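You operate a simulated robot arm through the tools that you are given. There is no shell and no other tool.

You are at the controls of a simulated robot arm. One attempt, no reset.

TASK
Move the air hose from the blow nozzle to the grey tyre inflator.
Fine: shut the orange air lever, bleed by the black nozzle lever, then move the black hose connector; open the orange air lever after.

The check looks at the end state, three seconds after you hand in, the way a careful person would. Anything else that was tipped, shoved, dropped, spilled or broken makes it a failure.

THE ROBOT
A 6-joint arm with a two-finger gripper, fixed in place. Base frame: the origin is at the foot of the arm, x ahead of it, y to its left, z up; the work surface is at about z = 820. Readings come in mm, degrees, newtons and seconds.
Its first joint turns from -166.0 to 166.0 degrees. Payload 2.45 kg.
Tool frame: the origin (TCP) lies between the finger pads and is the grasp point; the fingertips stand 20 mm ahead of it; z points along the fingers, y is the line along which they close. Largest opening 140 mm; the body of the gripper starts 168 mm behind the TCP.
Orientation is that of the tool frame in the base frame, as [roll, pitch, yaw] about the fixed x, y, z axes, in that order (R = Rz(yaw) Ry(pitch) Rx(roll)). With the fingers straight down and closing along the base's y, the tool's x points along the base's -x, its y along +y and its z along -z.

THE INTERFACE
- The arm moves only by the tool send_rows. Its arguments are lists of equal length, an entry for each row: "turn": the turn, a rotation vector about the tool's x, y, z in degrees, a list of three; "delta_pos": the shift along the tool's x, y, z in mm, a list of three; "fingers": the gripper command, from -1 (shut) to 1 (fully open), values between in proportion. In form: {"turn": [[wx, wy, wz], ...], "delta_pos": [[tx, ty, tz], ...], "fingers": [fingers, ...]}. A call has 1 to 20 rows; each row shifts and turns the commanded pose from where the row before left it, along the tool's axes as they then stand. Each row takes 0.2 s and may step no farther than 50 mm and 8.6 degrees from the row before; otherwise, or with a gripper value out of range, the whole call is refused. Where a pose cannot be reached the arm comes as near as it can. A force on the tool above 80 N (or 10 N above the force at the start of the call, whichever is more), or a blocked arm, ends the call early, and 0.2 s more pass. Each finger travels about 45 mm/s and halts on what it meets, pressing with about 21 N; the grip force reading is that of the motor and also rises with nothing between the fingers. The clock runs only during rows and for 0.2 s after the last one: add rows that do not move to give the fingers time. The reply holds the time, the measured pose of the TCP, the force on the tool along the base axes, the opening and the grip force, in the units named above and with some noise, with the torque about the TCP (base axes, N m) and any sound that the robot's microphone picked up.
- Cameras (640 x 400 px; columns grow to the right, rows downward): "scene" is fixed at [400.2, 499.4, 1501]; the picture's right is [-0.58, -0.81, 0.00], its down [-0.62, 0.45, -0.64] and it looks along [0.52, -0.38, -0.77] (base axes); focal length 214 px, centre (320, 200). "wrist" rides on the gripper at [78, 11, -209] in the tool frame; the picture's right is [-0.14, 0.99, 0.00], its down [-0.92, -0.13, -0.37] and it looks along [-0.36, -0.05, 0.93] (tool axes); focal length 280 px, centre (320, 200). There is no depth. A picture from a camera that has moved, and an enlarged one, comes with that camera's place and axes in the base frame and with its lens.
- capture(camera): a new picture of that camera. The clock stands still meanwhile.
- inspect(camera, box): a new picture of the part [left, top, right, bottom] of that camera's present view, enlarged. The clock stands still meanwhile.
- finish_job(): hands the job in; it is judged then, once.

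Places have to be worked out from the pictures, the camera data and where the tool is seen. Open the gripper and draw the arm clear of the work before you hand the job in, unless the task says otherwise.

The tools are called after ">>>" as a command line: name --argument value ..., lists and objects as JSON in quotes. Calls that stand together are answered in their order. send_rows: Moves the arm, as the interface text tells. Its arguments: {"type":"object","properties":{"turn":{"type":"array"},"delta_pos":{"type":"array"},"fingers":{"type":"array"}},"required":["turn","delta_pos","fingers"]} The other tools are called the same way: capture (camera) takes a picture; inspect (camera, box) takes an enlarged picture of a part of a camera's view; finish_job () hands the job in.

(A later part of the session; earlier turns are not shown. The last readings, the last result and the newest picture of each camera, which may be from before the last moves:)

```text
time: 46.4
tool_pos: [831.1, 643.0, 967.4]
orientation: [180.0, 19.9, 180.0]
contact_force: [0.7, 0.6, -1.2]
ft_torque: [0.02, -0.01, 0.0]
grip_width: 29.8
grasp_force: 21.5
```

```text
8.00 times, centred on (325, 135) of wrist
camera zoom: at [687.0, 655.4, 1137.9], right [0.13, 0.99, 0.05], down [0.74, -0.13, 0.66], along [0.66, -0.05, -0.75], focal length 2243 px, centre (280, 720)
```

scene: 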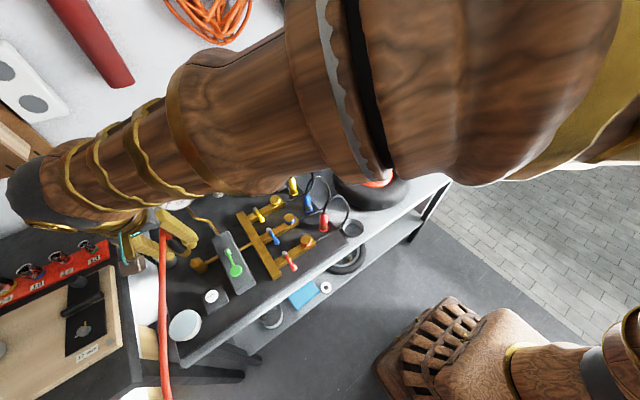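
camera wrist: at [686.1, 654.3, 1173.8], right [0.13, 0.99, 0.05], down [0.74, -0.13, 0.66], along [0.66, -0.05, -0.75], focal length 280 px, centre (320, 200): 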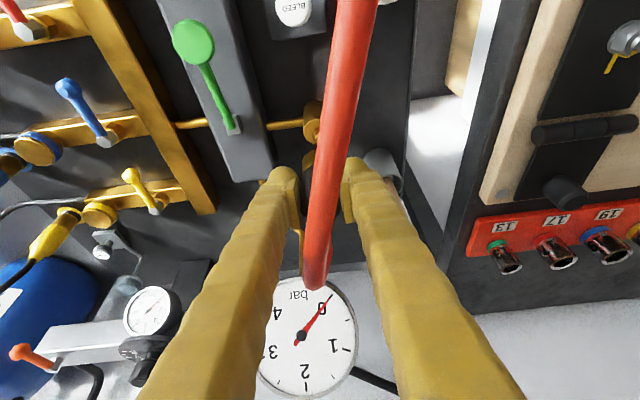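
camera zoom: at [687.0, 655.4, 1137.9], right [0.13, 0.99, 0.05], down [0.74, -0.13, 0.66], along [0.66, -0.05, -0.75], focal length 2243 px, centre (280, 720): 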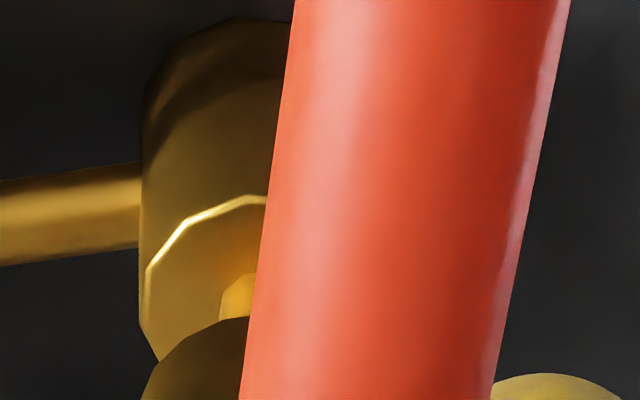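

No contact force; the nipple appears to be entering the collar. Continuing down in 3 mm steps.

>>> send_rows --turn '[[0, 0, 0], [0, 0, 0], [0, 0, 0]]' --delta_pos '[[1.03, 0, 2.82], [1.03, 0, 2.82], [1.03, 0, 2.82]]' --fingers '[-1, -1, -1]'

>>> inspect --camera "scene" --box '[165, 235, 221, 270]'

>>> inspect --camera "wrist" --box '[285, 110, 365, 160]'

```text
time: 47.2
tool_pos: [831.7, 644.1, 958.4]
orientation: [180.0, 20.1, -180.0]
contact_force: [-0.7, -0.3, -2.1]
ft_torque: [0.01, -0.04, -0.02]
grip_width: 29.7
grasp_force: 20.5
```

```text
11.43 times, centred on (193, 252) of scene
camera zoom: at [400.2, 499.4, 1501.0], right [-0.58, -0.81, 0.0], down [-0.62, 0.45, -0.64], along [0.52, -0.38, -0.77], focal length 2451 px, centre (1771, -400)
```

zoom: 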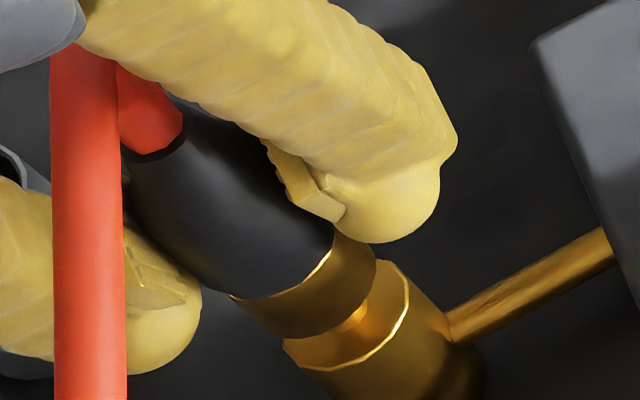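

```text
8.00 times, centred on (325, 135) of wrist
camera zoom: at [687.1, 655.4, 1129.0], right [0.13, 0.99, 0.05], down [0.74, -0.13, 0.66], along [0.66, -0.05, -0.75], focal length 2243 px, centre (280, 720)
```

zoom: 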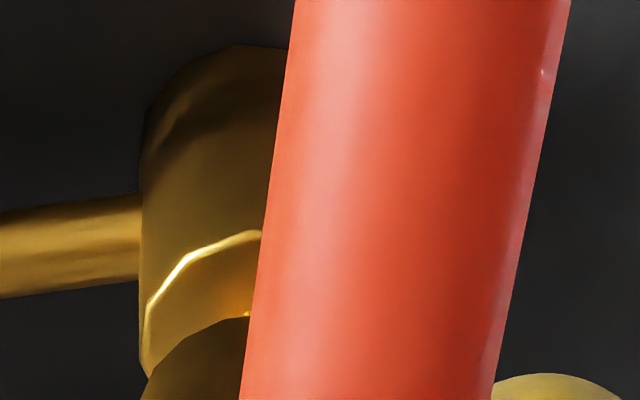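

Still free, with ~7 mm of gap to the shoulder. Continuing in 2 mm steps until it seats.

>>> send_rows --turn '[[0, 0, 0], [0, 0, 0], [0, 0, 0]]' --delta_pos '[[0.68, 0, 1.88], [0.68, 0, 1.88], [0.68, 0, 1.88]]' --fingers '[-1, -1, -1]'

>>> inspect --camera "scene" --box '[165, 235, 221, 270]'

```text
time: 48.0
tool_pos: [832.6, 643.1, 952.4]
orientation: [-179.9, 20.0, -180.0]
contact_force: [0.3, 0.9, -1.8]
ft_torque: [-0.01, 0.03, -0.01]
grip_width: 29.7
grasp_force: 21.0
```

```text
11.43 times, centred on (193, 252) of scene
camera zoom: at [400.2, 499.4, 1501.0], right [-0.58, -0.81, 0.0], down [-0.62, 0.45, -0.64], along [0.52, -0.38, -0.77], focal length 2451 px, centre (1771, -400)
```

zoom: 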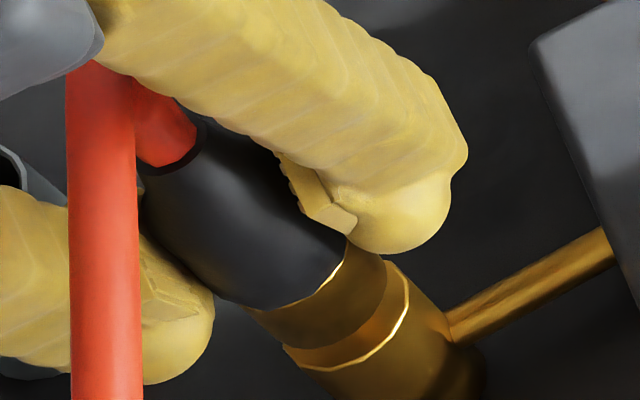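

Collar looks almost on the shoulder. I'll continue 1.5 mm at a time to feel the seat.

>>> send_rows --turn '[[0, 0, 0], [0, 0, 0]]' --delta_pos '[[0.51, 0, 1.41], [0.51, 0, 1.41]]' --fingers '[-1, -1]'

>>> inspect --camera "scene" --box '[165, 235, 221, 270]'

>>> inspect --camera "wrist" --box '[285, 110, 365, 160]'

```text
time: 48.6
tool_pos: [831.5, 644.1, 949.7]
orientation: [179.9, 20.0, 179.9]
contact_force: [0.2, 0.2, -0.5]
ft_torque: [0.03, -0.03, -0.01]
grip_width: 29.6
grasp_force: 21.0
```

```text
11.43 times, centred on (193, 252) of scene
camera zoom: at [400.2, 499.4, 1501.0], right [-0.58, -0.81, 0.0], down [-0.62, 0.45, -0.64], along [0.52, -0.38, -0.77], focal length 2451 px, centre (1771, -400)
```

zoom: 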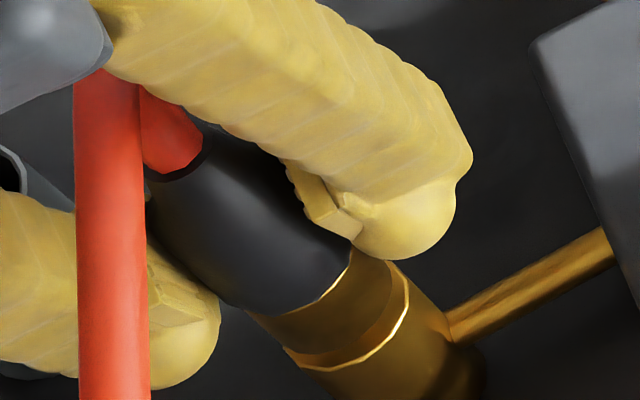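

```text
8.00 times, centred on (325, 135) of wrist
camera zoom: at [687.0, 655.4, 1119.9], right [0.13, 0.99, 0.05], down [0.74, -0.13, 0.66], along [0.66, -0.05, -0.75], focal length 2243 px, centre (280, 720)
```

zoom: 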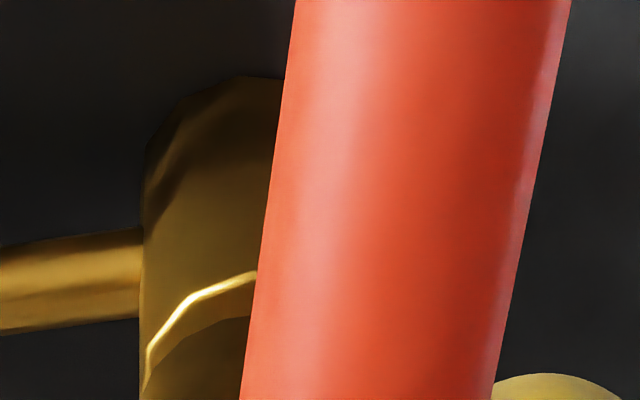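

The wrist view suggests ~5 mm remain (seat expected near TCP z≈944.5). Continuing down gently.

>>> send_rows --turn '[[0, 0, 0], [0, 0, 0]]' --delta_pos '[[0.51, 0, 1.41], [0.51, 0, 1.41]]' --fingers '[-1, -1]'

>>> send_rows --turn '[[0, 0, 0]]' --delta_pos '[[0.51, 0, 1.41]]' --fingers '[-1]'

>>> inspect --camera "scene" --box '[165, 235, 221, 270]'

>>> inspect --camera "wrist" --box '[285, 110, 365, 160]'

```text
time: 49.2
tool_pos: [831.8, 644.2, 946.3]
orientation: [-179.9, 19.9, -180.0]
contact_force: [3.7, 1.2, 0.1]
ft_torque: [0.0, -0.18, 0.03]
grip_width: 29.9
grasp_force: 20.8
```

```text
time: 49.6
tool_pos: [830.9, 645.6, 946.7]
orientation: [180.0, 20.0, -180.0]
contact_force: [3.5, 0.1, -1.1]
ft_torque: [0.0, -0.19, 0.02]
grip_width: 29.8
grasp_force: 21.4
```

```text
11.43 times, centred on (193, 252) of scene
camera zoom: at [400.2, 499.4, 1501.0], right [-0.58, -0.81, 0.0], down [-0.62, 0.45, -0.64], along [0.52, -0.38, -0.77], focal length 2451 px, centre (1771, -400)
```

zoom: 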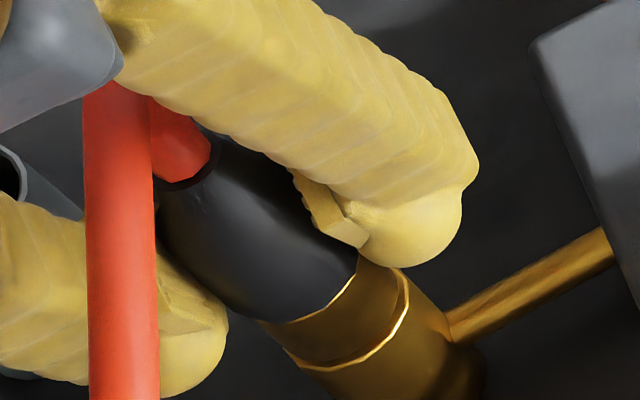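

```text
8.00 times, centred on (325, 135) of wrist
camera zoom: at [686.9, 655.5, 1115.8], right [0.13, 0.99, 0.05], down [0.74, -0.13, 0.66], along [0.66, -0.05, -0.75], focal length 2243 px, centre (280, 720)
```

zoom: 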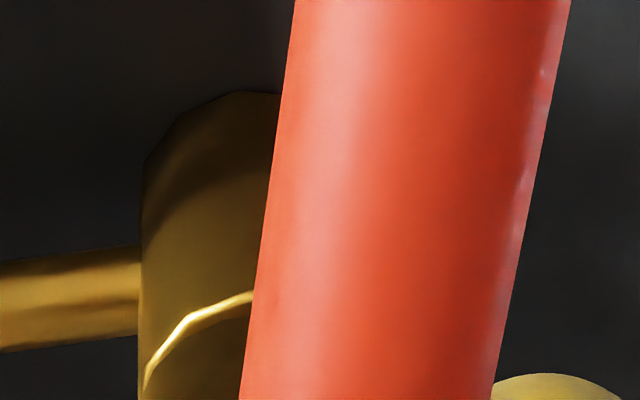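

A sideways force of ~3.5 N appeared, suggesting the coupling has engaged. I'll press a bit more to confirm it is fully seated.

>>> send_rows --turn '[[0, 0, 0], [0, 0, 0]]' --delta_pos '[[0.51, 0, 1.41], [0, 0, 0]]' --fingers '[-1, -1]'

>>> inspect --camera "scene" --box '[165, 235, 221, 270]'

>>> inspect --camera "wrist" --box '[285, 110, 365, 160]'

```text
time: 50.2
tool_pos: [829.9, 643.9, 944.2]
orientation: [-180.0, 20.0, 179.9]
contact_force: [7.3, 0.0, 1.6]
ft_torque: [0.06, -0.3, 0.01]
grip_width: 29.9
grasp_force: 21.1
```

```text
11.43 times, centred on (193, 252) of scene
camera zoom: at [400.2, 499.4, 1501.0], right [-0.58, -0.81, 0.0], down [-0.62, 0.45, -0.64], along [0.52, -0.38, -0.77], focal length 2451 px, centre (1771, -400)
```

zoom: 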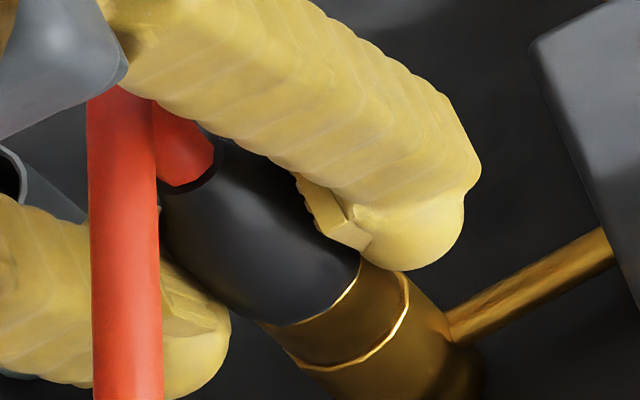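

```text
8.00 times, centred on (325, 135) of wrist
camera zoom: at [686.7, 655.6, 1114.3], right [0.13, 0.99, 0.05], down [0.74, -0.13, 0.66], along [0.66, -0.05, -0.75], focal length 2243 px, centre (280, 720)
```

zoom: 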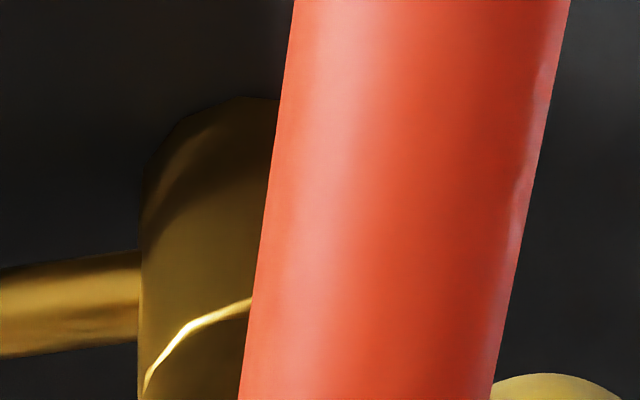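

The nipple pushes the connector toward +x (7 N at ~45 mm below the TCP), so I'm slightly too far toward −x. I'll shift +x by 1.5 mm to relieve it and check.

>>> send_rows --turn '[[0, 0, 0], [0, 0, 0]]' --delta_pos '[[-1.41, 0, 0.51], [0, 0, 0]]' --fingers '[-1, -1]'

```text
time: 50.8
tool_pos: [831.9, 643.4, 944.1]
orientation: [179.9, 20.0, -180.0]
contact_force: [-0.1, -0.2, -1.0]
ft_torque: [0.01, -0.01, -0.02]
grip_width: 29.7
grasp_force: 20.7
```

Side force is gone. Now a little further down to feel the seat.

>>> send_rows --turn '[[0, 0, 0], [0, 0, 0], [0, 0, 0]]' --delta_pos '[[0.34, 0, 0.94], [0.34, 0, 0.94], [0, 0, 0]]' --fingers '[-1, -1, -1]'

>>> inspect --camera "scene" --box '[165, 235, 221, 270]'

>>> inspect --camera "wrist" --box '[285, 110, 365, 160]'

```text
time: 51.6
tool_pos: [832.6, 643.9, 942.7]
orientation: [-180.0, 20.0, 180.0]
contact_force: [-0.7, -0.8, -0.9]
ft_torque: [0.0, 0.02, -0.01]
grip_width: 29.9
grasp_force: 21.1
```

```text
11.43 times, centred on (193, 252) of scene
camera zoom: at [400.2, 499.4, 1501.0], right [-0.58, -0.81, 0.0], down [-0.62, 0.45, -0.64], along [0.52, -0.38, -0.77], focal length 2451 px, centre (1771, -400)
```

zoom: 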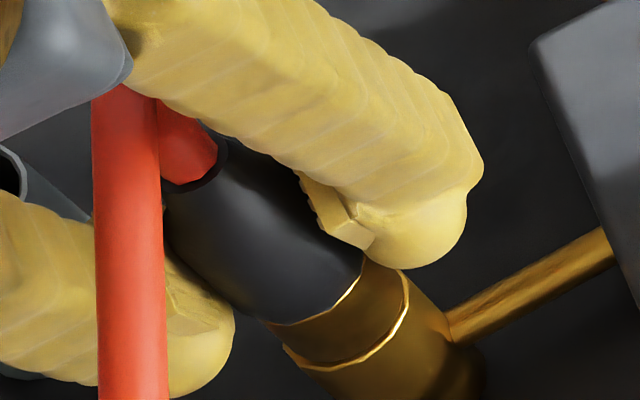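

```text
8.00 times, centred on (325, 135) of wrist
camera zoom: at [688.2, 655.3, 1112.4], right [0.13, 0.99, 0.05], down [0.74, -0.13, 0.66], along [0.66, -0.05, -0.75], focal length 2243 px, centre (280, 720)
```

zoom: 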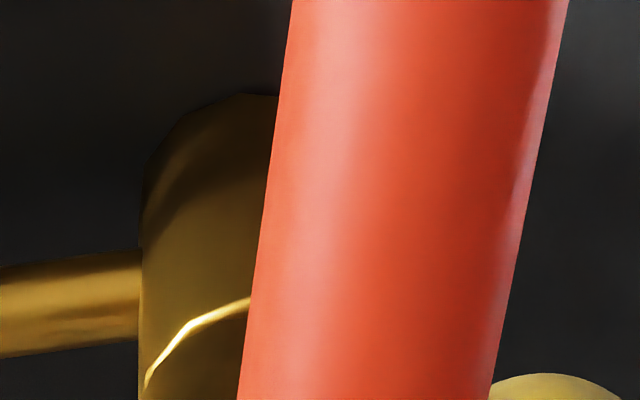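

Still no vertical reaction. Pressing on in 1 mm steps until a clear upward force is felt.

>>> send_rows --turn '[[0, 0, 0], [0, 0, 0], [0, 0, 0]]' --delta_pos '[[0.34, 0, 0.94], [0.34, 0, 0.94], [0, 0, 0]]' --fingers '[-1, -1, -1]'

>>> inspect --camera "scene" --box '[165, 235, 221, 270]'

```text
time: 52.4
tool_pos: [833.3, 644.8, 940.0]
orientation: [180.0, 20.0, -179.9]
contact_force: [0.1, 1.0, -1.2]
ft_torque: [0.0, 0.0, 0.02]
grip_width: 29.8
grasp_force: 20.7
```

```text
11.43 times, centred on (193, 252) of scene
camera zoom: at [400.2, 499.4, 1501.0], right [-0.58, -0.81, 0.0], down [-0.62, 0.45, -0.64], along [0.52, -0.38, -0.77], focal length 2451 px, centre (1771, -400)
```

zoom: 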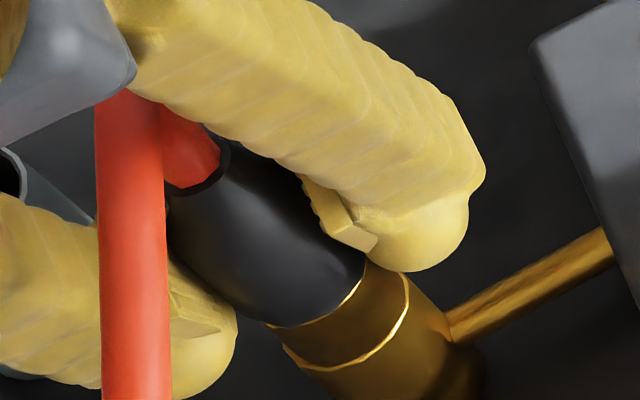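

I'm at z=940, still no vertical reaction. I'll zoom in on the joint to see whether a gap remains.

>>> inspect --camera "scene" --box '[183, 250, 207, 265]'

>>> inspect --camera "wrist" --box '[290, 130, 338, 160]'

>>> capture --camera "wrist"

```text
16.00 times, centred on (195, 258) of scene
camera zoom: at [400.2, 499.4, 1501.0], right [-0.58, -0.81, 0.0], down [-0.62, 0.45, -0.64], along [0.52, -0.38, -0.77], focal length 3432 px, centre (2320, -720)
```

zoom: 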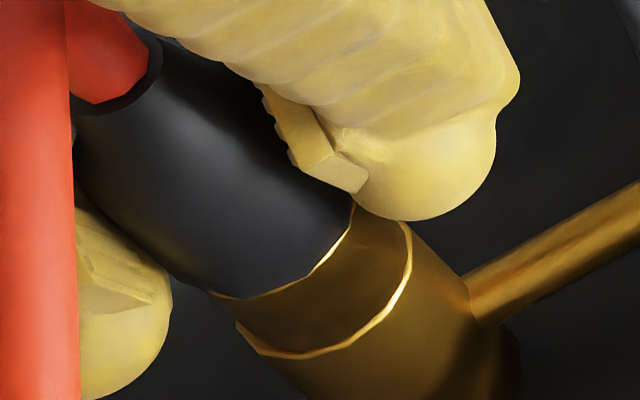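

```text
13.33 times, centred on (314, 145) of wrist
camera zoom: at [688.5, 655.5, 1110.4], right [0.13, 0.99, 0.05], down [0.74, -0.13, 0.66], along [0.66, -0.05, -0.75], focal length 3738 px, centre (400, 933)
```

zoom: 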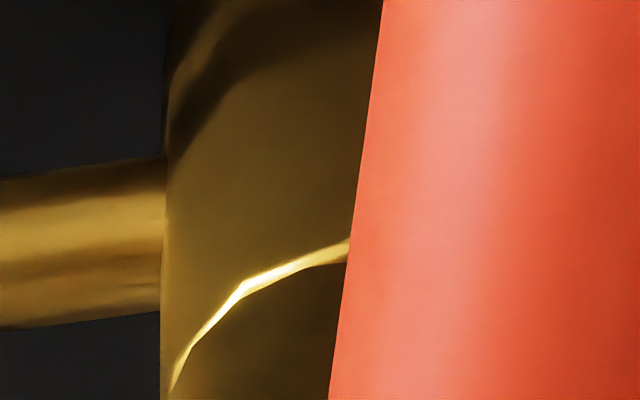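

```text
taken
camera wrist: at [688.5, 655.5, 1110.4], right [0.13, 0.99, 0.05], down [0.74, -0.13, 0.66], along [0.66, -0.05, -0.75], focal length 280 px, centre (320, 200)
```

wrist: 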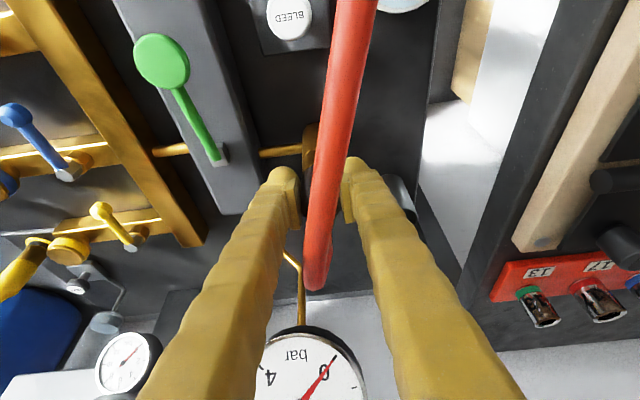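

I'll compare the in-hand position of the black/collar boundary with what it was at the nozzle, to detect any slip.

>>> inspect --camera "wrist" --box '[280, 130, 360, 180]'

>>> inspect --camera "wrist" --box '[280, 160, 360, 210]'

```text
8.00 times, centred on (320, 155) of wrist
camera zoom: at [688.5, 655.5, 1110.4], right [0.13, 0.99, 0.05], down [0.74, -0.13, 0.66], along [0.66, -0.05, -0.75], focal length 2243 px, centre (320, 560)
```

zoom: 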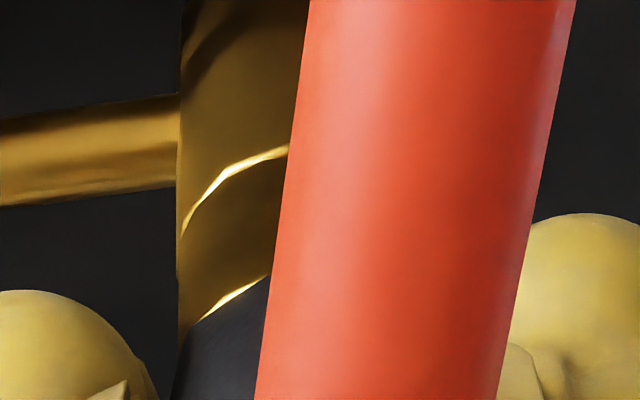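

```text
8.00 times, centred on (320, 185) of wrist
camera zoom: at [688.5, 655.5, 1110.4], right [0.13, 0.99, 0.05], down [0.74, -0.13, 0.66], along [0.66, -0.05, -0.75], focal length 2243 px, centre (320, 320)
```

zoom: 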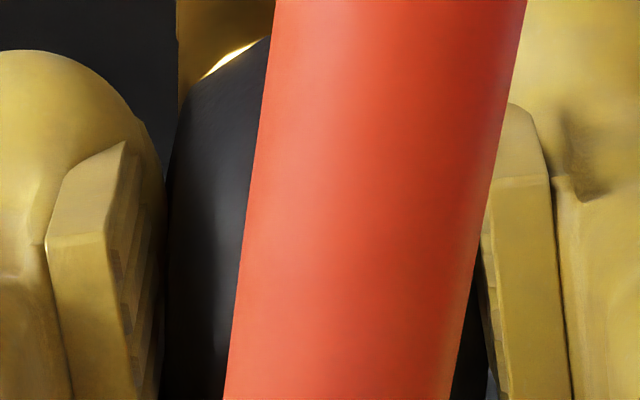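

No slip in the hand, and the rim-to-boundary spacing now nearly matches the seated look at the nozzle. One or two more 1 mm steps to feel the stop.

>>> send_rows --turn '[[0, 0, 0], [0, 0, 0]]' --delta_pos '[[0.34, 0, 0.94], [0, 0, 0]]' --fingers '[-1, -1]'

>>> send_rows --turn '[[0, 0, 0], [0, 0, 0]]' --delta_pos '[[0.34, 0, 0.94], [0, 0, 0]]' --fingers '[-1, -1]'

>>> inspect --camera "wrist" --box '[280, 130, 360, 180]'

>>> inspect --camera "scene" --box '[183, 250, 207, 265]'

```text
time: 53.0
tool_pos: [833.7, 645.4, 939.7]
orientation: [180.0, 20.0, -180.0]
contact_force: [-0.6, -0.1, -1.2]
ft_torque: [-0.02, 0.01, 0.03]
grip_width: 29.7
grasp_force: 20.8
```

```text
time: 53.6
tool_pos: [833.8, 643.5, 939.2]
orientation: [-180.0, 20.0, -180.0]
contact_force: [0.1, -1.0, 4.3]
ft_torque: [-0.01, -0.03, -0.03]
grip_width: 29.9
grasp_force: 20.8
```

```text
8.00 times, centred on (320, 155) of wrist
camera zoom: at [688.5, 655.6, 1108.9], right [0.13, 0.99, 0.05], down [0.74, -0.13, 0.66], along [0.66, -0.05, -0.75], focal length 2243 px, centre (320, 560)
```

zoom: 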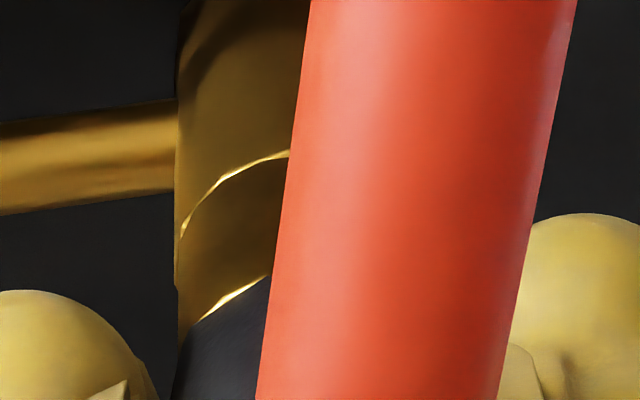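

```text
16.00 times, centred on (195, 258) of scene
camera zoom: at [400.2, 499.4, 1501.0], right [-0.58, -0.81, 0.0], down [-0.62, 0.45, -0.64], along [0.52, -0.38, -0.77], focal length 3432 px, centre (2320, -720)
```

zoom: 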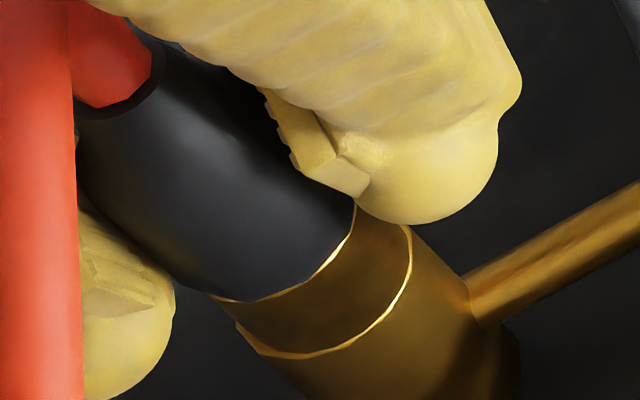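

A vertical reaction of ~5 N has appeared: it's bottoming on the shoulder. One more millimetre to seat it firmly.

>>> send_rows --turn '[[0, 0, 0], [0, 0, 0]]' --delta_pos '[[0.34, 0, 0.94], [0, 0, 0]]' --fingers '[-1, -1]'

>>> inspect --camera "scene" --box '[183, 250, 207, 265]'

```text
time: 54.2
tool_pos: [833.0, 644.8, 938.5]
orientation: [179.9, 20.1, -180.0]
contact_force: [-4.0, -3.4, 18.8]
ft_torque: [-0.07, 0.05, 0.0]
grip_width: 29.8
grasp_force: 20.6
```

```text
16.00 times, centred on (195, 258) of scene
camera zoom: at [400.2, 499.4, 1501.0], right [-0.58, -0.81, 0.0], down [-0.62, 0.45, -0.64], along [0.52, -0.38, -0.77], focal length 3432 px, centre (2320, -720)
```

zoom: 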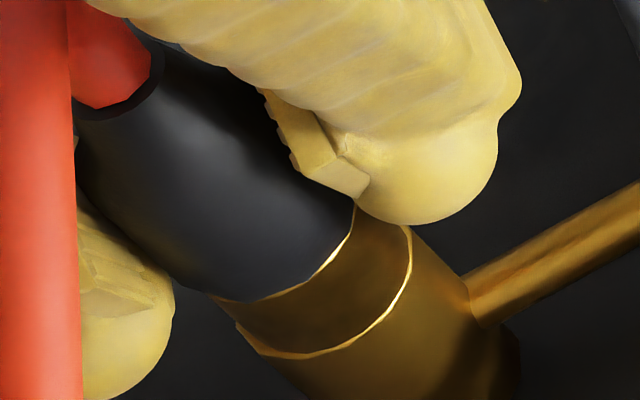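

Seated firmly at ~19 N. I'll relax the push slightly and open the fingers gently to 70 mm, then check that the connector stays.

>>> send_rows --turn '[[0, 0, 0], [0, 0, 0], [0, 0, 0], [0, 0, 0], [0, 0, 0], [0, 0, 0]]' --delta_pos '[[-0.34, 0, -0.94], [0, 0, 0], [0, 0, 0], [0, 0, 0], [0, 0, 0], [0, 0, 0]]' --fingers '[-1, -0.5, -0.4, -0.2, 0.0, 0.0]'

>>> inspect --camera "scene" --box '[150, 225, 214, 265]'

>>> capture --camera "wrist"

>>> capture --camera "scene"

```text
time: 55.6
tool_pos: [831.7, 642.9, 938.4]
orientation: [-179.9, 20.1, -179.9]
contact_force: [0.2, 0.7, 0.1]
ft_torque: [-0.04, -0.01, -0.01]
grip_width: 70.1
grasp_force: 0.1
```

```text
10.00 times, centred on (182, 245) of scene
camera zoom: at [400.2, 499.4, 1501.0], right [-0.58, -0.81, 0.0], down [-0.62, 0.45, -0.64], along [0.52, -0.38, -0.77], focal length 2145 px, centre (1700, -250)
```

zoom: 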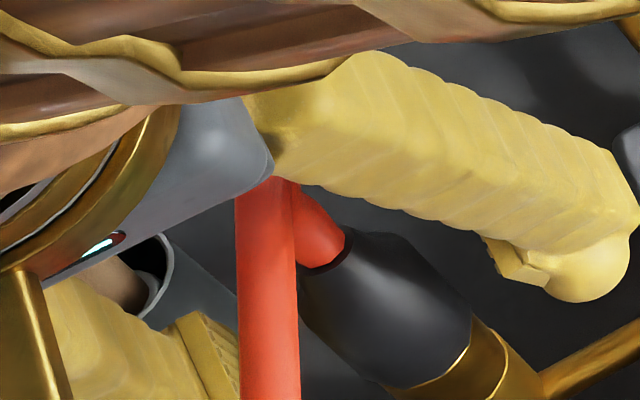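

```text
taken
camera wrist: at [688.4, 655.5, 1108.5], right [0.13, 0.99, 0.05], down [0.74, -0.13, 0.66], along [0.66, -0.05, -0.75], focal length 280 px, centre (320, 200)
```

wrist: 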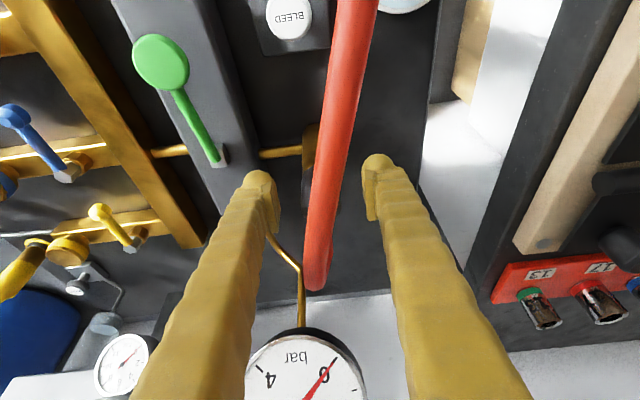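

```text
taken
```

scene: 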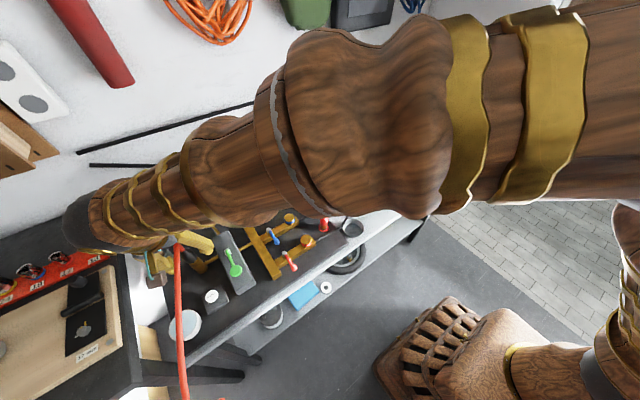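

The connector stays seated on the plug with the fingers open. Withdrawing along the tool axis with the hose between the fingers.

>>> send_rows --turn '[[0, 0, 0], [0, 0, 0], [0, 0, 0], [0, 0, 0], [0, 0, 0], [0, 0, 0]]' --delta_pos '[[0, 0, -15], [0, 0, -25], [0, 0, -40], [0, 0, -40], [0, 0, -40], [0, 0, -40]]' --fingers '[0.2, 0.3, 0.3, 0.3, 0.3, 0.3]'

>>> capture --camera "wrist"

>>> capture --camera "scene"

>>> inspect --camera "scene" --box '[150, 225, 230, 275]'

```text
time: 57.0
tool_pos: [764.6, 642.8, 1125.1]
orientation: [-179.9, 19.9, -179.9]
contact_force: [-0.3, 0.3, -1.1]
ft_torque: [0.0, -0.01, 0.01]
grip_width: 91.0
grasp_force: 0.1
```

```text
taken
camera wrist: at [620.0, 655.4, 1296.0], right [0.13, 0.99, 0.05], down [0.74, -0.13, 0.66], along [0.66, -0.05, -0.75], focal length 280 px, centre (320, 200)
```

wrist: 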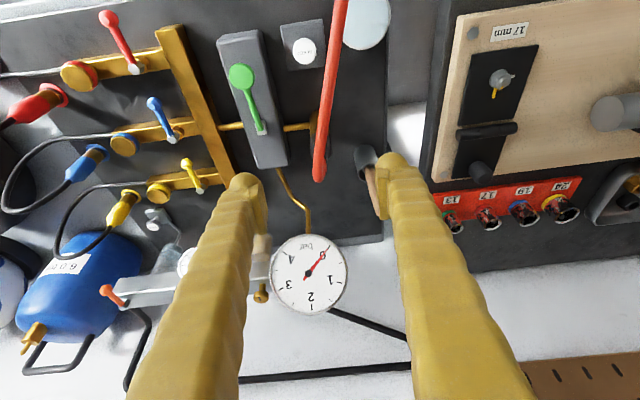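

```text
taken
```

scene: 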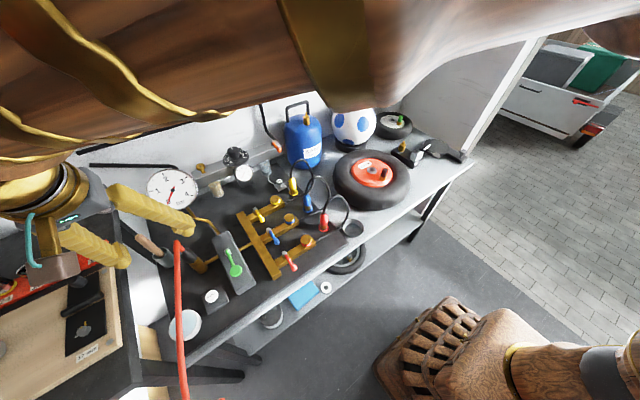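

```text
8.00 times, centred on (190, 250) of scene
camera zoom: at [400.2, 499.4, 1501.0], right [-0.58, -0.81, 0.0], down [-0.62, 0.45, -0.64], along [0.52, -0.38, -0.77], focal length 1716 px, centre (1360, -200)
```

zoom: 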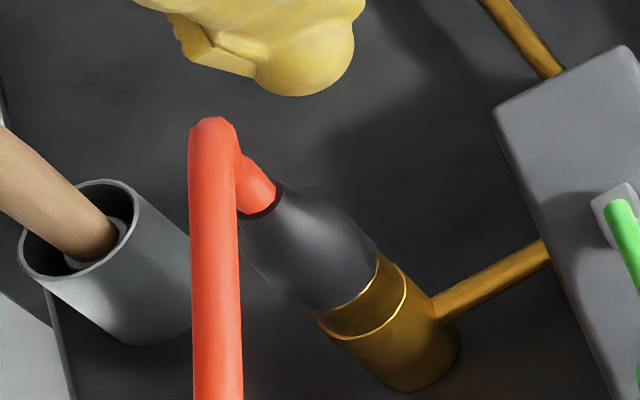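

Connector is seated on the inflator plug and undisturbed. Now I'll rise, close the fingers, and travel back to the orange lever, ending to its −y side.

>>> send_rows --turn '[[0, 0, 0], [0, 0, 0], [0, 0, 0], [0, 0, 0], [0, 0, 0], [0, 0, 0], [0, 0, 0], [0, 0, 0], [0, 0, 0], [0, 0, 0], [0, 0, 0], [0, 0, 0]]' --delta_pos '[[-15.4, 0, -42.3], [-15.4, 0, -42.3], [-17.4, -44.5, 6.3], [-17.4, -44.5, 6.3], [-17.4, -44.5, 6.3], [-17.4, -44.5, 6.3], [-17.4, -44.5, 6.3], [-17.4, -44.5, 6.3], [-17.4, -44.5, 6.3], [-17.4, -44.5, 6.3], [-17.4, -44.5, 6.3], [-17.4, -44.5, 6.3]]' --fingers '[0.3, 0.3, 0.3, 0.0, -0.5, -1, -1, -1, -1, -1, -1, -1]'

>>> capture --camera "wrist"

>>> capture --camera "scene"

>>> inspect --camera "scene" --box '[160, 220, 256, 280]'

```text
time: 59.6
tool_pos: [950.2, 197.8, 1215.9]
orientation: [180.0, 20.0, -180.0]
contact_force: [-0.2, -0.5, -0.3]
ft_torque: [0.03, 0.03, -0.03]
grip_width: 0.1
grasp_force: 21.6
```

```text
taken
camera wrist: at [805.6, 209.4, 1386.1], right [0.13, 0.99, 0.05], down [0.74, -0.13, 0.66], along [0.66, -0.05, -0.75], focal length 280 px, centre (320, 200)
```

wrist: 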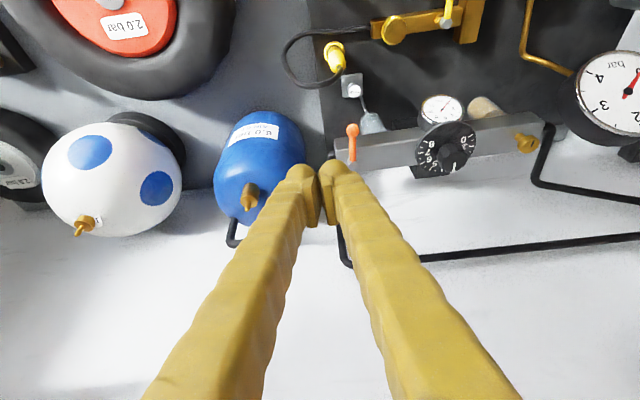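

```text
taken
```

scene: 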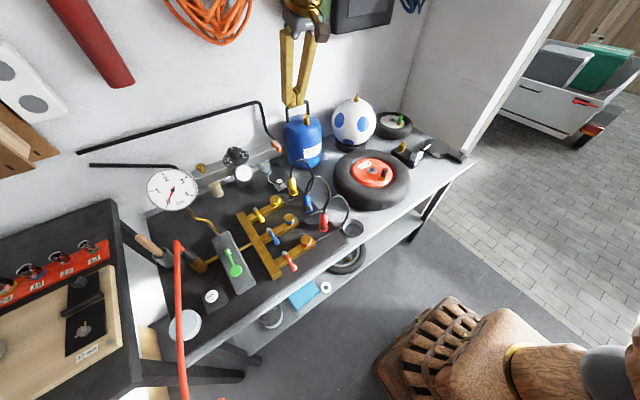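

```text
6.67 times, centred on (208, 250) of scene
camera zoom: at [400.2, 499.4, 1501.0], right [-0.58, -0.81, 0.0], down [-0.62, 0.45, -0.64], along [0.52, -0.38, -0.77], focal length 1430 px, centre (1067, -133)
```

zoom: 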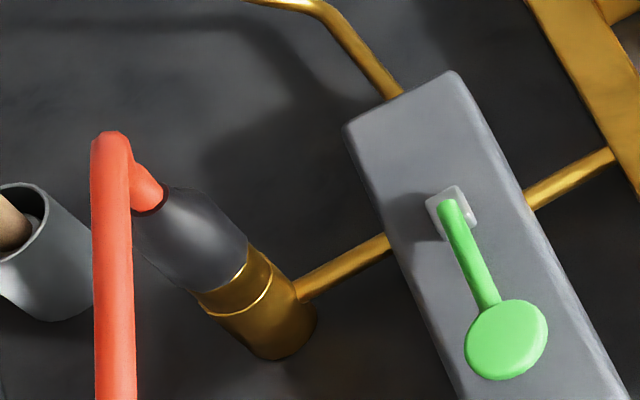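

Everything is in place there. Now I'll position the closed fingers on the −y side of the orange ball (between it and the tank) and descend partway.

>>> send_rows --turn '[[0, 0, 0], [0, 0, 0], [0, 0, 0], [0, 0, 0], [0, 0, 0]]' --delta_pos '[[-24.4, 1.6, 8.9], [-24.4, 1.6, 8.9], [14.9, 0, 41], [14.9, 0, 41], [9.9, 0, 27.3]]' --fingers '[-1, -1, -1, -1, -1]'

>>> capture --camera "wrist"

>>> inspect --camera "wrist" --box '[260, 90, 420, 190]'

>>> inspect --camera "scene" --box '[245, 105, 325, 155]'

```text
time: 60.8
tool_pos: [1002.5, 202.8, 1100.7]
orientation: [-179.9, 20.0, 180.0]
contact_force: [0.6, -0.3, 0.1]
ft_torque: [0.02, 0.03, 0.02]
grip_width: 0.0
grasp_force: 21.2
```

```text
taken
camera wrist: at [858.0, 212.9, 1270.3], right [0.13, 0.99, 0.05], down [0.74, -0.13, 0.66], along [0.66, -0.05, -0.75], focal length 280 px, centre (320, 200)
```

wrist: 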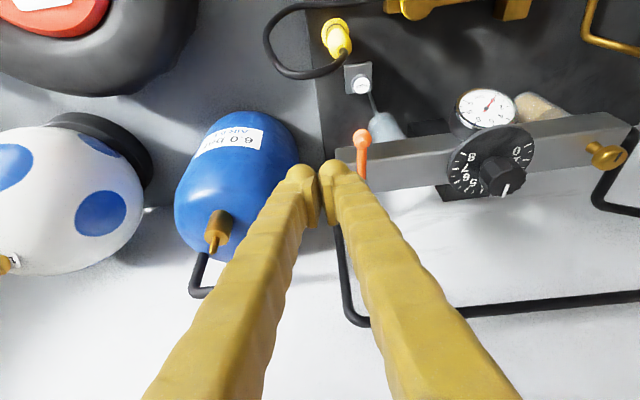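

```text
4.00 times, centred on (340, 140) of wrist
camera zoom: at [858.0, 212.9, 1270.3], right [0.13, 0.99, 0.05], down [0.74, -0.13, 0.66], along [0.66, -0.05, -0.75], focal length 1122 px, centre (240, 440)
```

zoom: 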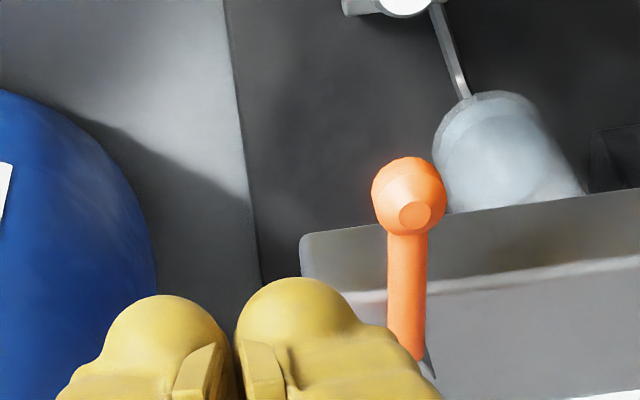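

```text
8.00 times, centred on (285, 130) of scene
camera zoom: at [400.2, 499.4, 1501.0], right [-0.58, -0.81, 0.0], down [-0.62, 0.45, -0.64], along [0.52, -0.38, -0.77], focal length 1716 px, centre (600, 760)
```

zoom: 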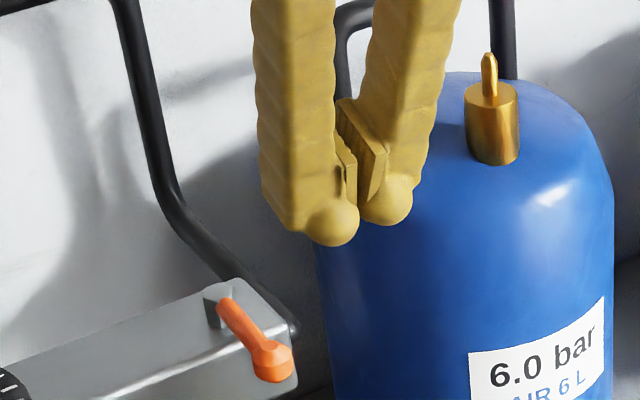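

Ball confirmed at (1001,248,1025); tank clearance fine. Descending to z≈1043 beside the ball.

>>> send_rows --turn '[[0, 0, 0], [0, 0, 0], [0, 0, 0]]' --delta_pos '[[6.6, 0, 18.1], [6.6, 0, 18.1], [6.5, 0, 17.9]]' --fingers '[-1, -1, -1]'

>>> inspect --camera "wrist" --box '[260, 90, 420, 190]'

>>> inspect --camera "scene" --box '[245, 110, 325, 160]'

```text
time: 61.6
tool_pos: [1001.8, 202.3, 1042.3]
orientation: [179.9, 20.0, 180.0]
contact_force: [-0.3, -0.2, 0.0]
ft_torque: [0.01, -0.01, 0.0]
grip_width: 0.0
grasp_force: 20.8
```

```text
4.00 times, centred on (340, 140) of wrist
camera zoom: at [857.6, 213.1, 1212.6], right [0.13, 0.99, 0.05], down [0.74, -0.13, 0.66], along [0.66, -0.05, -0.75], focal length 1122 px, centre (240, 440)
```

zoom: 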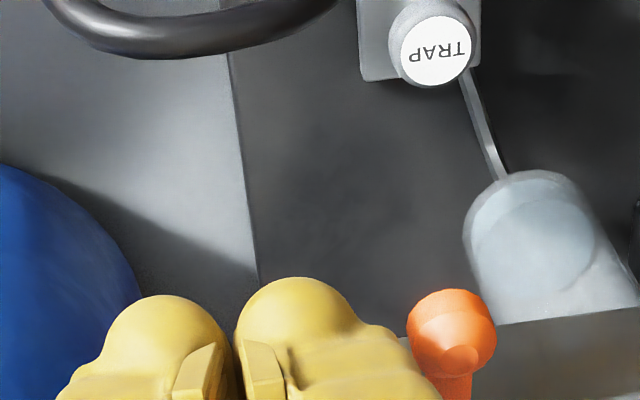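

```text
8.00 times, centred on (285, 135) of scene
camera zoom: at [400.2, 499.4, 1501.0], right [-0.58, -0.81, 0.0], down [-0.62, 0.45, -0.64], along [0.52, -0.38, -0.77], focal length 1716 px, centre (600, 720)
```

zoom: 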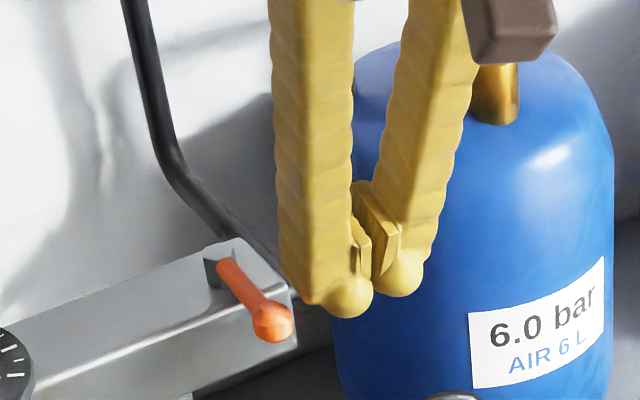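

Fingers are beside the ball without contact. I'll reduce the tilt to 10° (for a squarer push later), then push +y 32 mm in small steps.

>>> send_rows --turn '[[0, 5, 0], [0, 5, 0], [0, 0, 0], [0, 0, 0], [0, 0, 0], [0, 0, 0], [0, 0, 0], [0, 0, 0], [0, 0, 0], [0, 0, 0]]' --delta_pos '[[0, 0, 0], [0, 0, 0], [0, 4, 0], [0, 4, 0], [0, 4, 0], [0, 4, 0], [0, 4, 0], [0, 4, 0], [0, 4, 0], [0, 4, 0]]' --fingers '[-1, -1, -1, -1, -1, -1, -1, -1, -1, -1]'

>>> inspect --camera "wrist" --box '[260, 90, 420, 190]'

>>> inspect --camera "scene" --box '[245, 110, 325, 160]'

```text
time: 63.8
tool_pos: [1001.1, 235.3, 1043.2]
orientation: [-179.9, 10.0, -180.0]
contact_force: [-0.1, 0.1, 0.3]
ft_torque: [-0.03, 0.0, 0.0]
grip_width: 0.1
grasp_force: 21.0
```

```text
4.00 times, centred on (340, 140) of wrist
camera zoom: at [888.9, 245.9, 1235.6], right [0.14, 0.99, 0.02], down [0.84, -0.13, 0.52], along [0.52, -0.05, -0.85], focal length 1122 px, centre (240, 440)
```

zoom: 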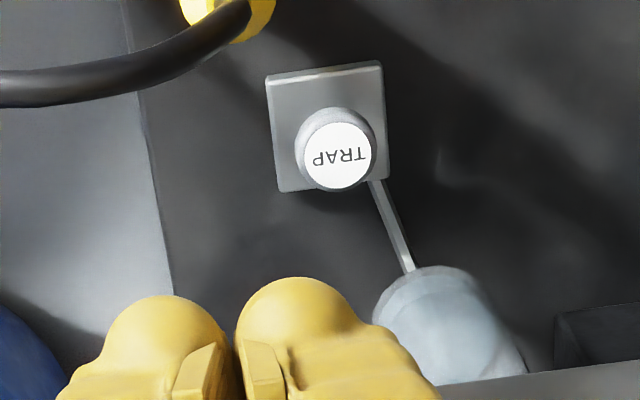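

```text
8.00 times, centred on (285, 135) of scene
camera zoom: at [400.2, 499.4, 1501.0], right [-0.58, -0.81, 0.0], down [-0.62, 0.45, -0.64], along [0.52, -0.38, -0.77], focal length 1716 px, centre (600, 720)
```

zoom: 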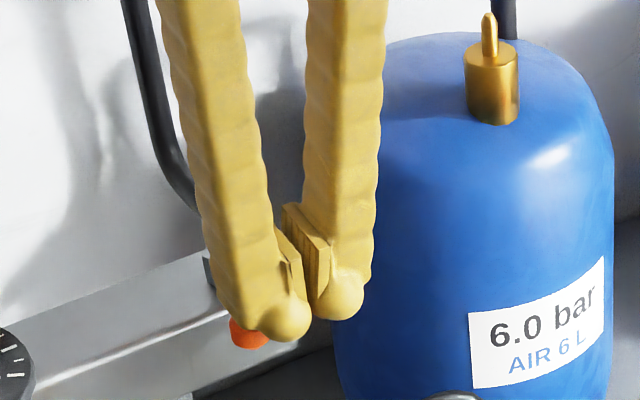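

The ball is moving with the fingers (now ~70°). Continuing +y with a little +x.

>>> send_rows --turn '[[0, 0, 0], [0, 0, 0], [0, 0, 0], [0, 0, 0], [0, 0, 0], [0, 0, 0]]' --delta_pos '[[-0.98, 4, 0.17], [-0.98, 4, 0.17], [-1.5, 4, 0.26], [-1.97, 4, 0.35], [-1.97, 4, 0.35], [-1.97, 4, 0.35]]' --fingers '[-1, -1, -1, -1, -1, -1]'

>>> inspect --camera "wrist" --box '[260, 90, 420, 190]'

>>> inspect --camera "scene" --box '[235, 110, 315, 160]'

```text
time: 65.2
tool_pos: [1012.3, 258.6, 1042.5]
orientation: [-180.0, 10.0, -179.9]
contact_force: [0.0, -1.1, 2.7]
ft_torque: [0.03, 0.0, -0.02]
grip_width: 0.0
grasp_force: 20.8
```

```text
4.00 times, centred on (340, 140) of wrist
camera zoom: at [898.7, 269.9, 1235.7], right [0.14, 0.99, 0.02], down [0.84, -0.13, 0.52], along [0.52, -0.05, -0.85], focal length 1122 px, centre (240, 440)
```

zoom: 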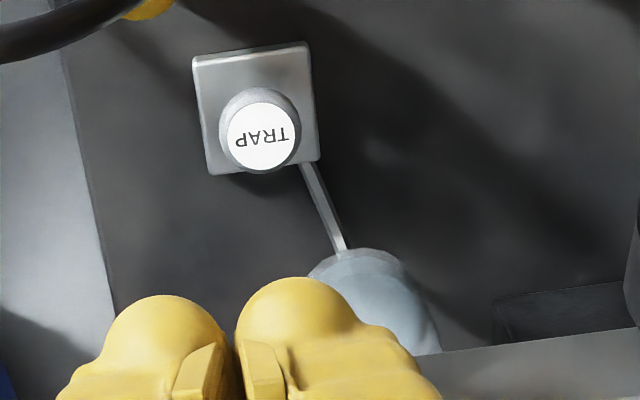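

```text
8.00 times, centred on (275, 135) of scene
camera zoom: at [400.2, 499.4, 1501.0], right [-0.58, -0.81, 0.0], down [-0.62, 0.45, -0.64], along [0.52, -0.38, -0.77], focal length 1716 px, centre (680, 720)
```

zoom: 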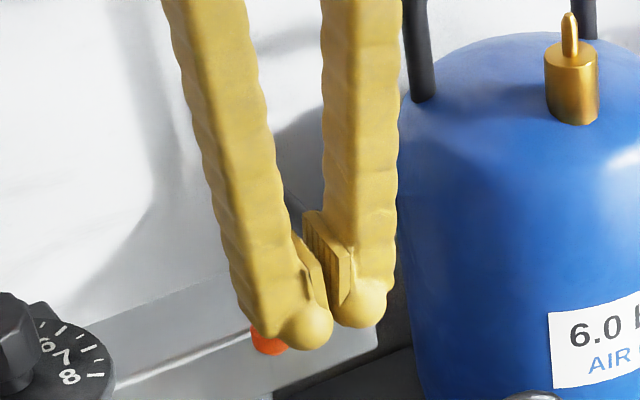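

Ball now about (1012,285), ~50°. Continuing diagonally (+x,+y).

>>> send_rows --turn '[[0, 0, 0], [0, 0, 0], [0, 0, 0], [0, 0, 0], [0, 0, 0], [0, 0, 0]]' --delta_pos '[[-1.5, 4, 0.26], [-1.5, 4, 0.26], [-1.97, 4, 0.35], [-1.97, 4, 0.35], [-1.97, 4, 0.35], [-1.97, 4, 0.35]]' --fingers '[-1, -1, -1, -1, -1, -1]'

>>> inspect --camera "wrist" --box '[260, 90, 420, 190]'

>>> inspect --camera "scene" --box '[235, 110, 315, 160]'

```text
time: 66.6
tool_pos: [1022.6, 282.5, 1041.8]
orientation: [-179.9, 9.9, 180.0]
contact_force: [-1.7, -2.3, 16.4]
ft_torque: [0.2, -0.5, -0.11]
grip_width: 0.0
grasp_force: 20.8
```

```text
4.00 times, centred on (340, 140) of wrist
camera zoom: at [909.3, 294.7, 1235.5], right [0.13, 0.99, 0.02], down [0.84, -0.13, 0.52], along [0.52, -0.05, -0.85], focal length 1122 px, centre (240, 440)
```

zoom: 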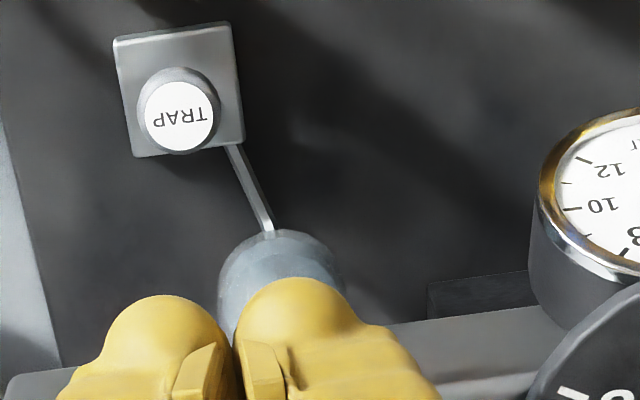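

```text
8.00 times, centred on (275, 135) of scene
camera zoom: at [400.2, 499.4, 1501.0], right [-0.58, -0.81, 0.0], down [-0.62, 0.45, -0.64], along [0.52, -0.38, -0.77], focal length 1716 px, centre (680, 720)
```

zoom: 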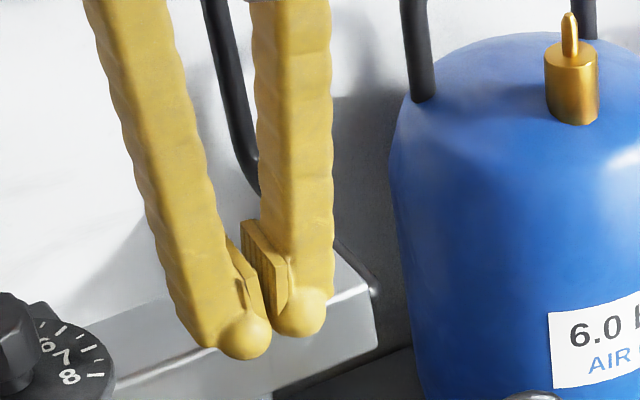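

There's 16 N upward on the tool; the fingertip seems to be wedging on the ball's upper side. I'll back off −x by 10 mm and look.

>>> send_rows --turn '[[0, 0, 0], [0, 0, 0], [0, 0, 0], [0, 0, 0]]' --delta_pos '[[2.5, 0, -0.43], [2.5, 0, -0.43], [4.9, 0, -0.9], [9.8, 0, -1.7]]' --fingers '[-1, -1, -1, -1]'

>>> inspect --camera "wrist" --box '[260, 90, 420, 190]'

>>> inspect --camera "scene" --box '[235, 110, 315, 160]'

```text
time: 67.6
tool_pos: [1002.5, 283.0, 1041.9]
orientation: [180.0, 9.9, -180.0]
contact_force: [-0.7, 0.6, -0.1]
ft_torque: [-0.01, -0.01, -0.03]
grip_width: 0.1
grasp_force: 21.3
```

```text
4.00 times, centred on (340, 140) of wrist
camera zoom: at [889.9, 293.8, 1235.6], right [0.14, 0.99, 0.02], down [0.84, -0.13, 0.52], along [0.52, -0.05, -0.85], focal length 1122 px, centre (240, 440)
```

zoom: 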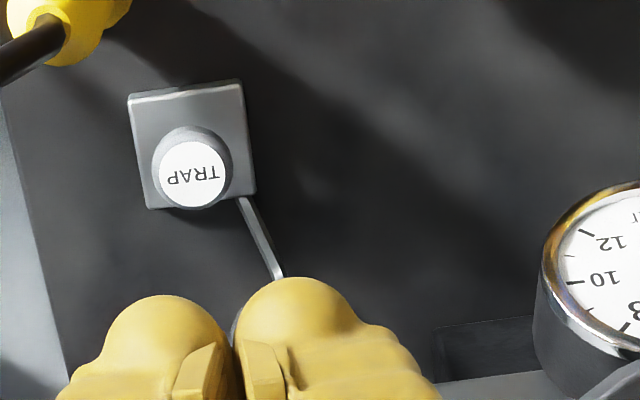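

```text
8.00 times, centred on (275, 135) of scene
camera zoom: at [400.2, 499.4, 1501.0], right [-0.58, -0.81, 0.0], down [-0.62, 0.45, -0.64], along [0.52, -0.38, -0.77], focal length 1716 px, centre (680, 720)
```

zoom: 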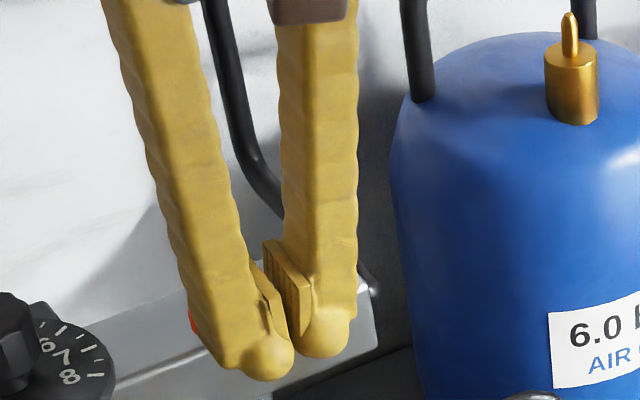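

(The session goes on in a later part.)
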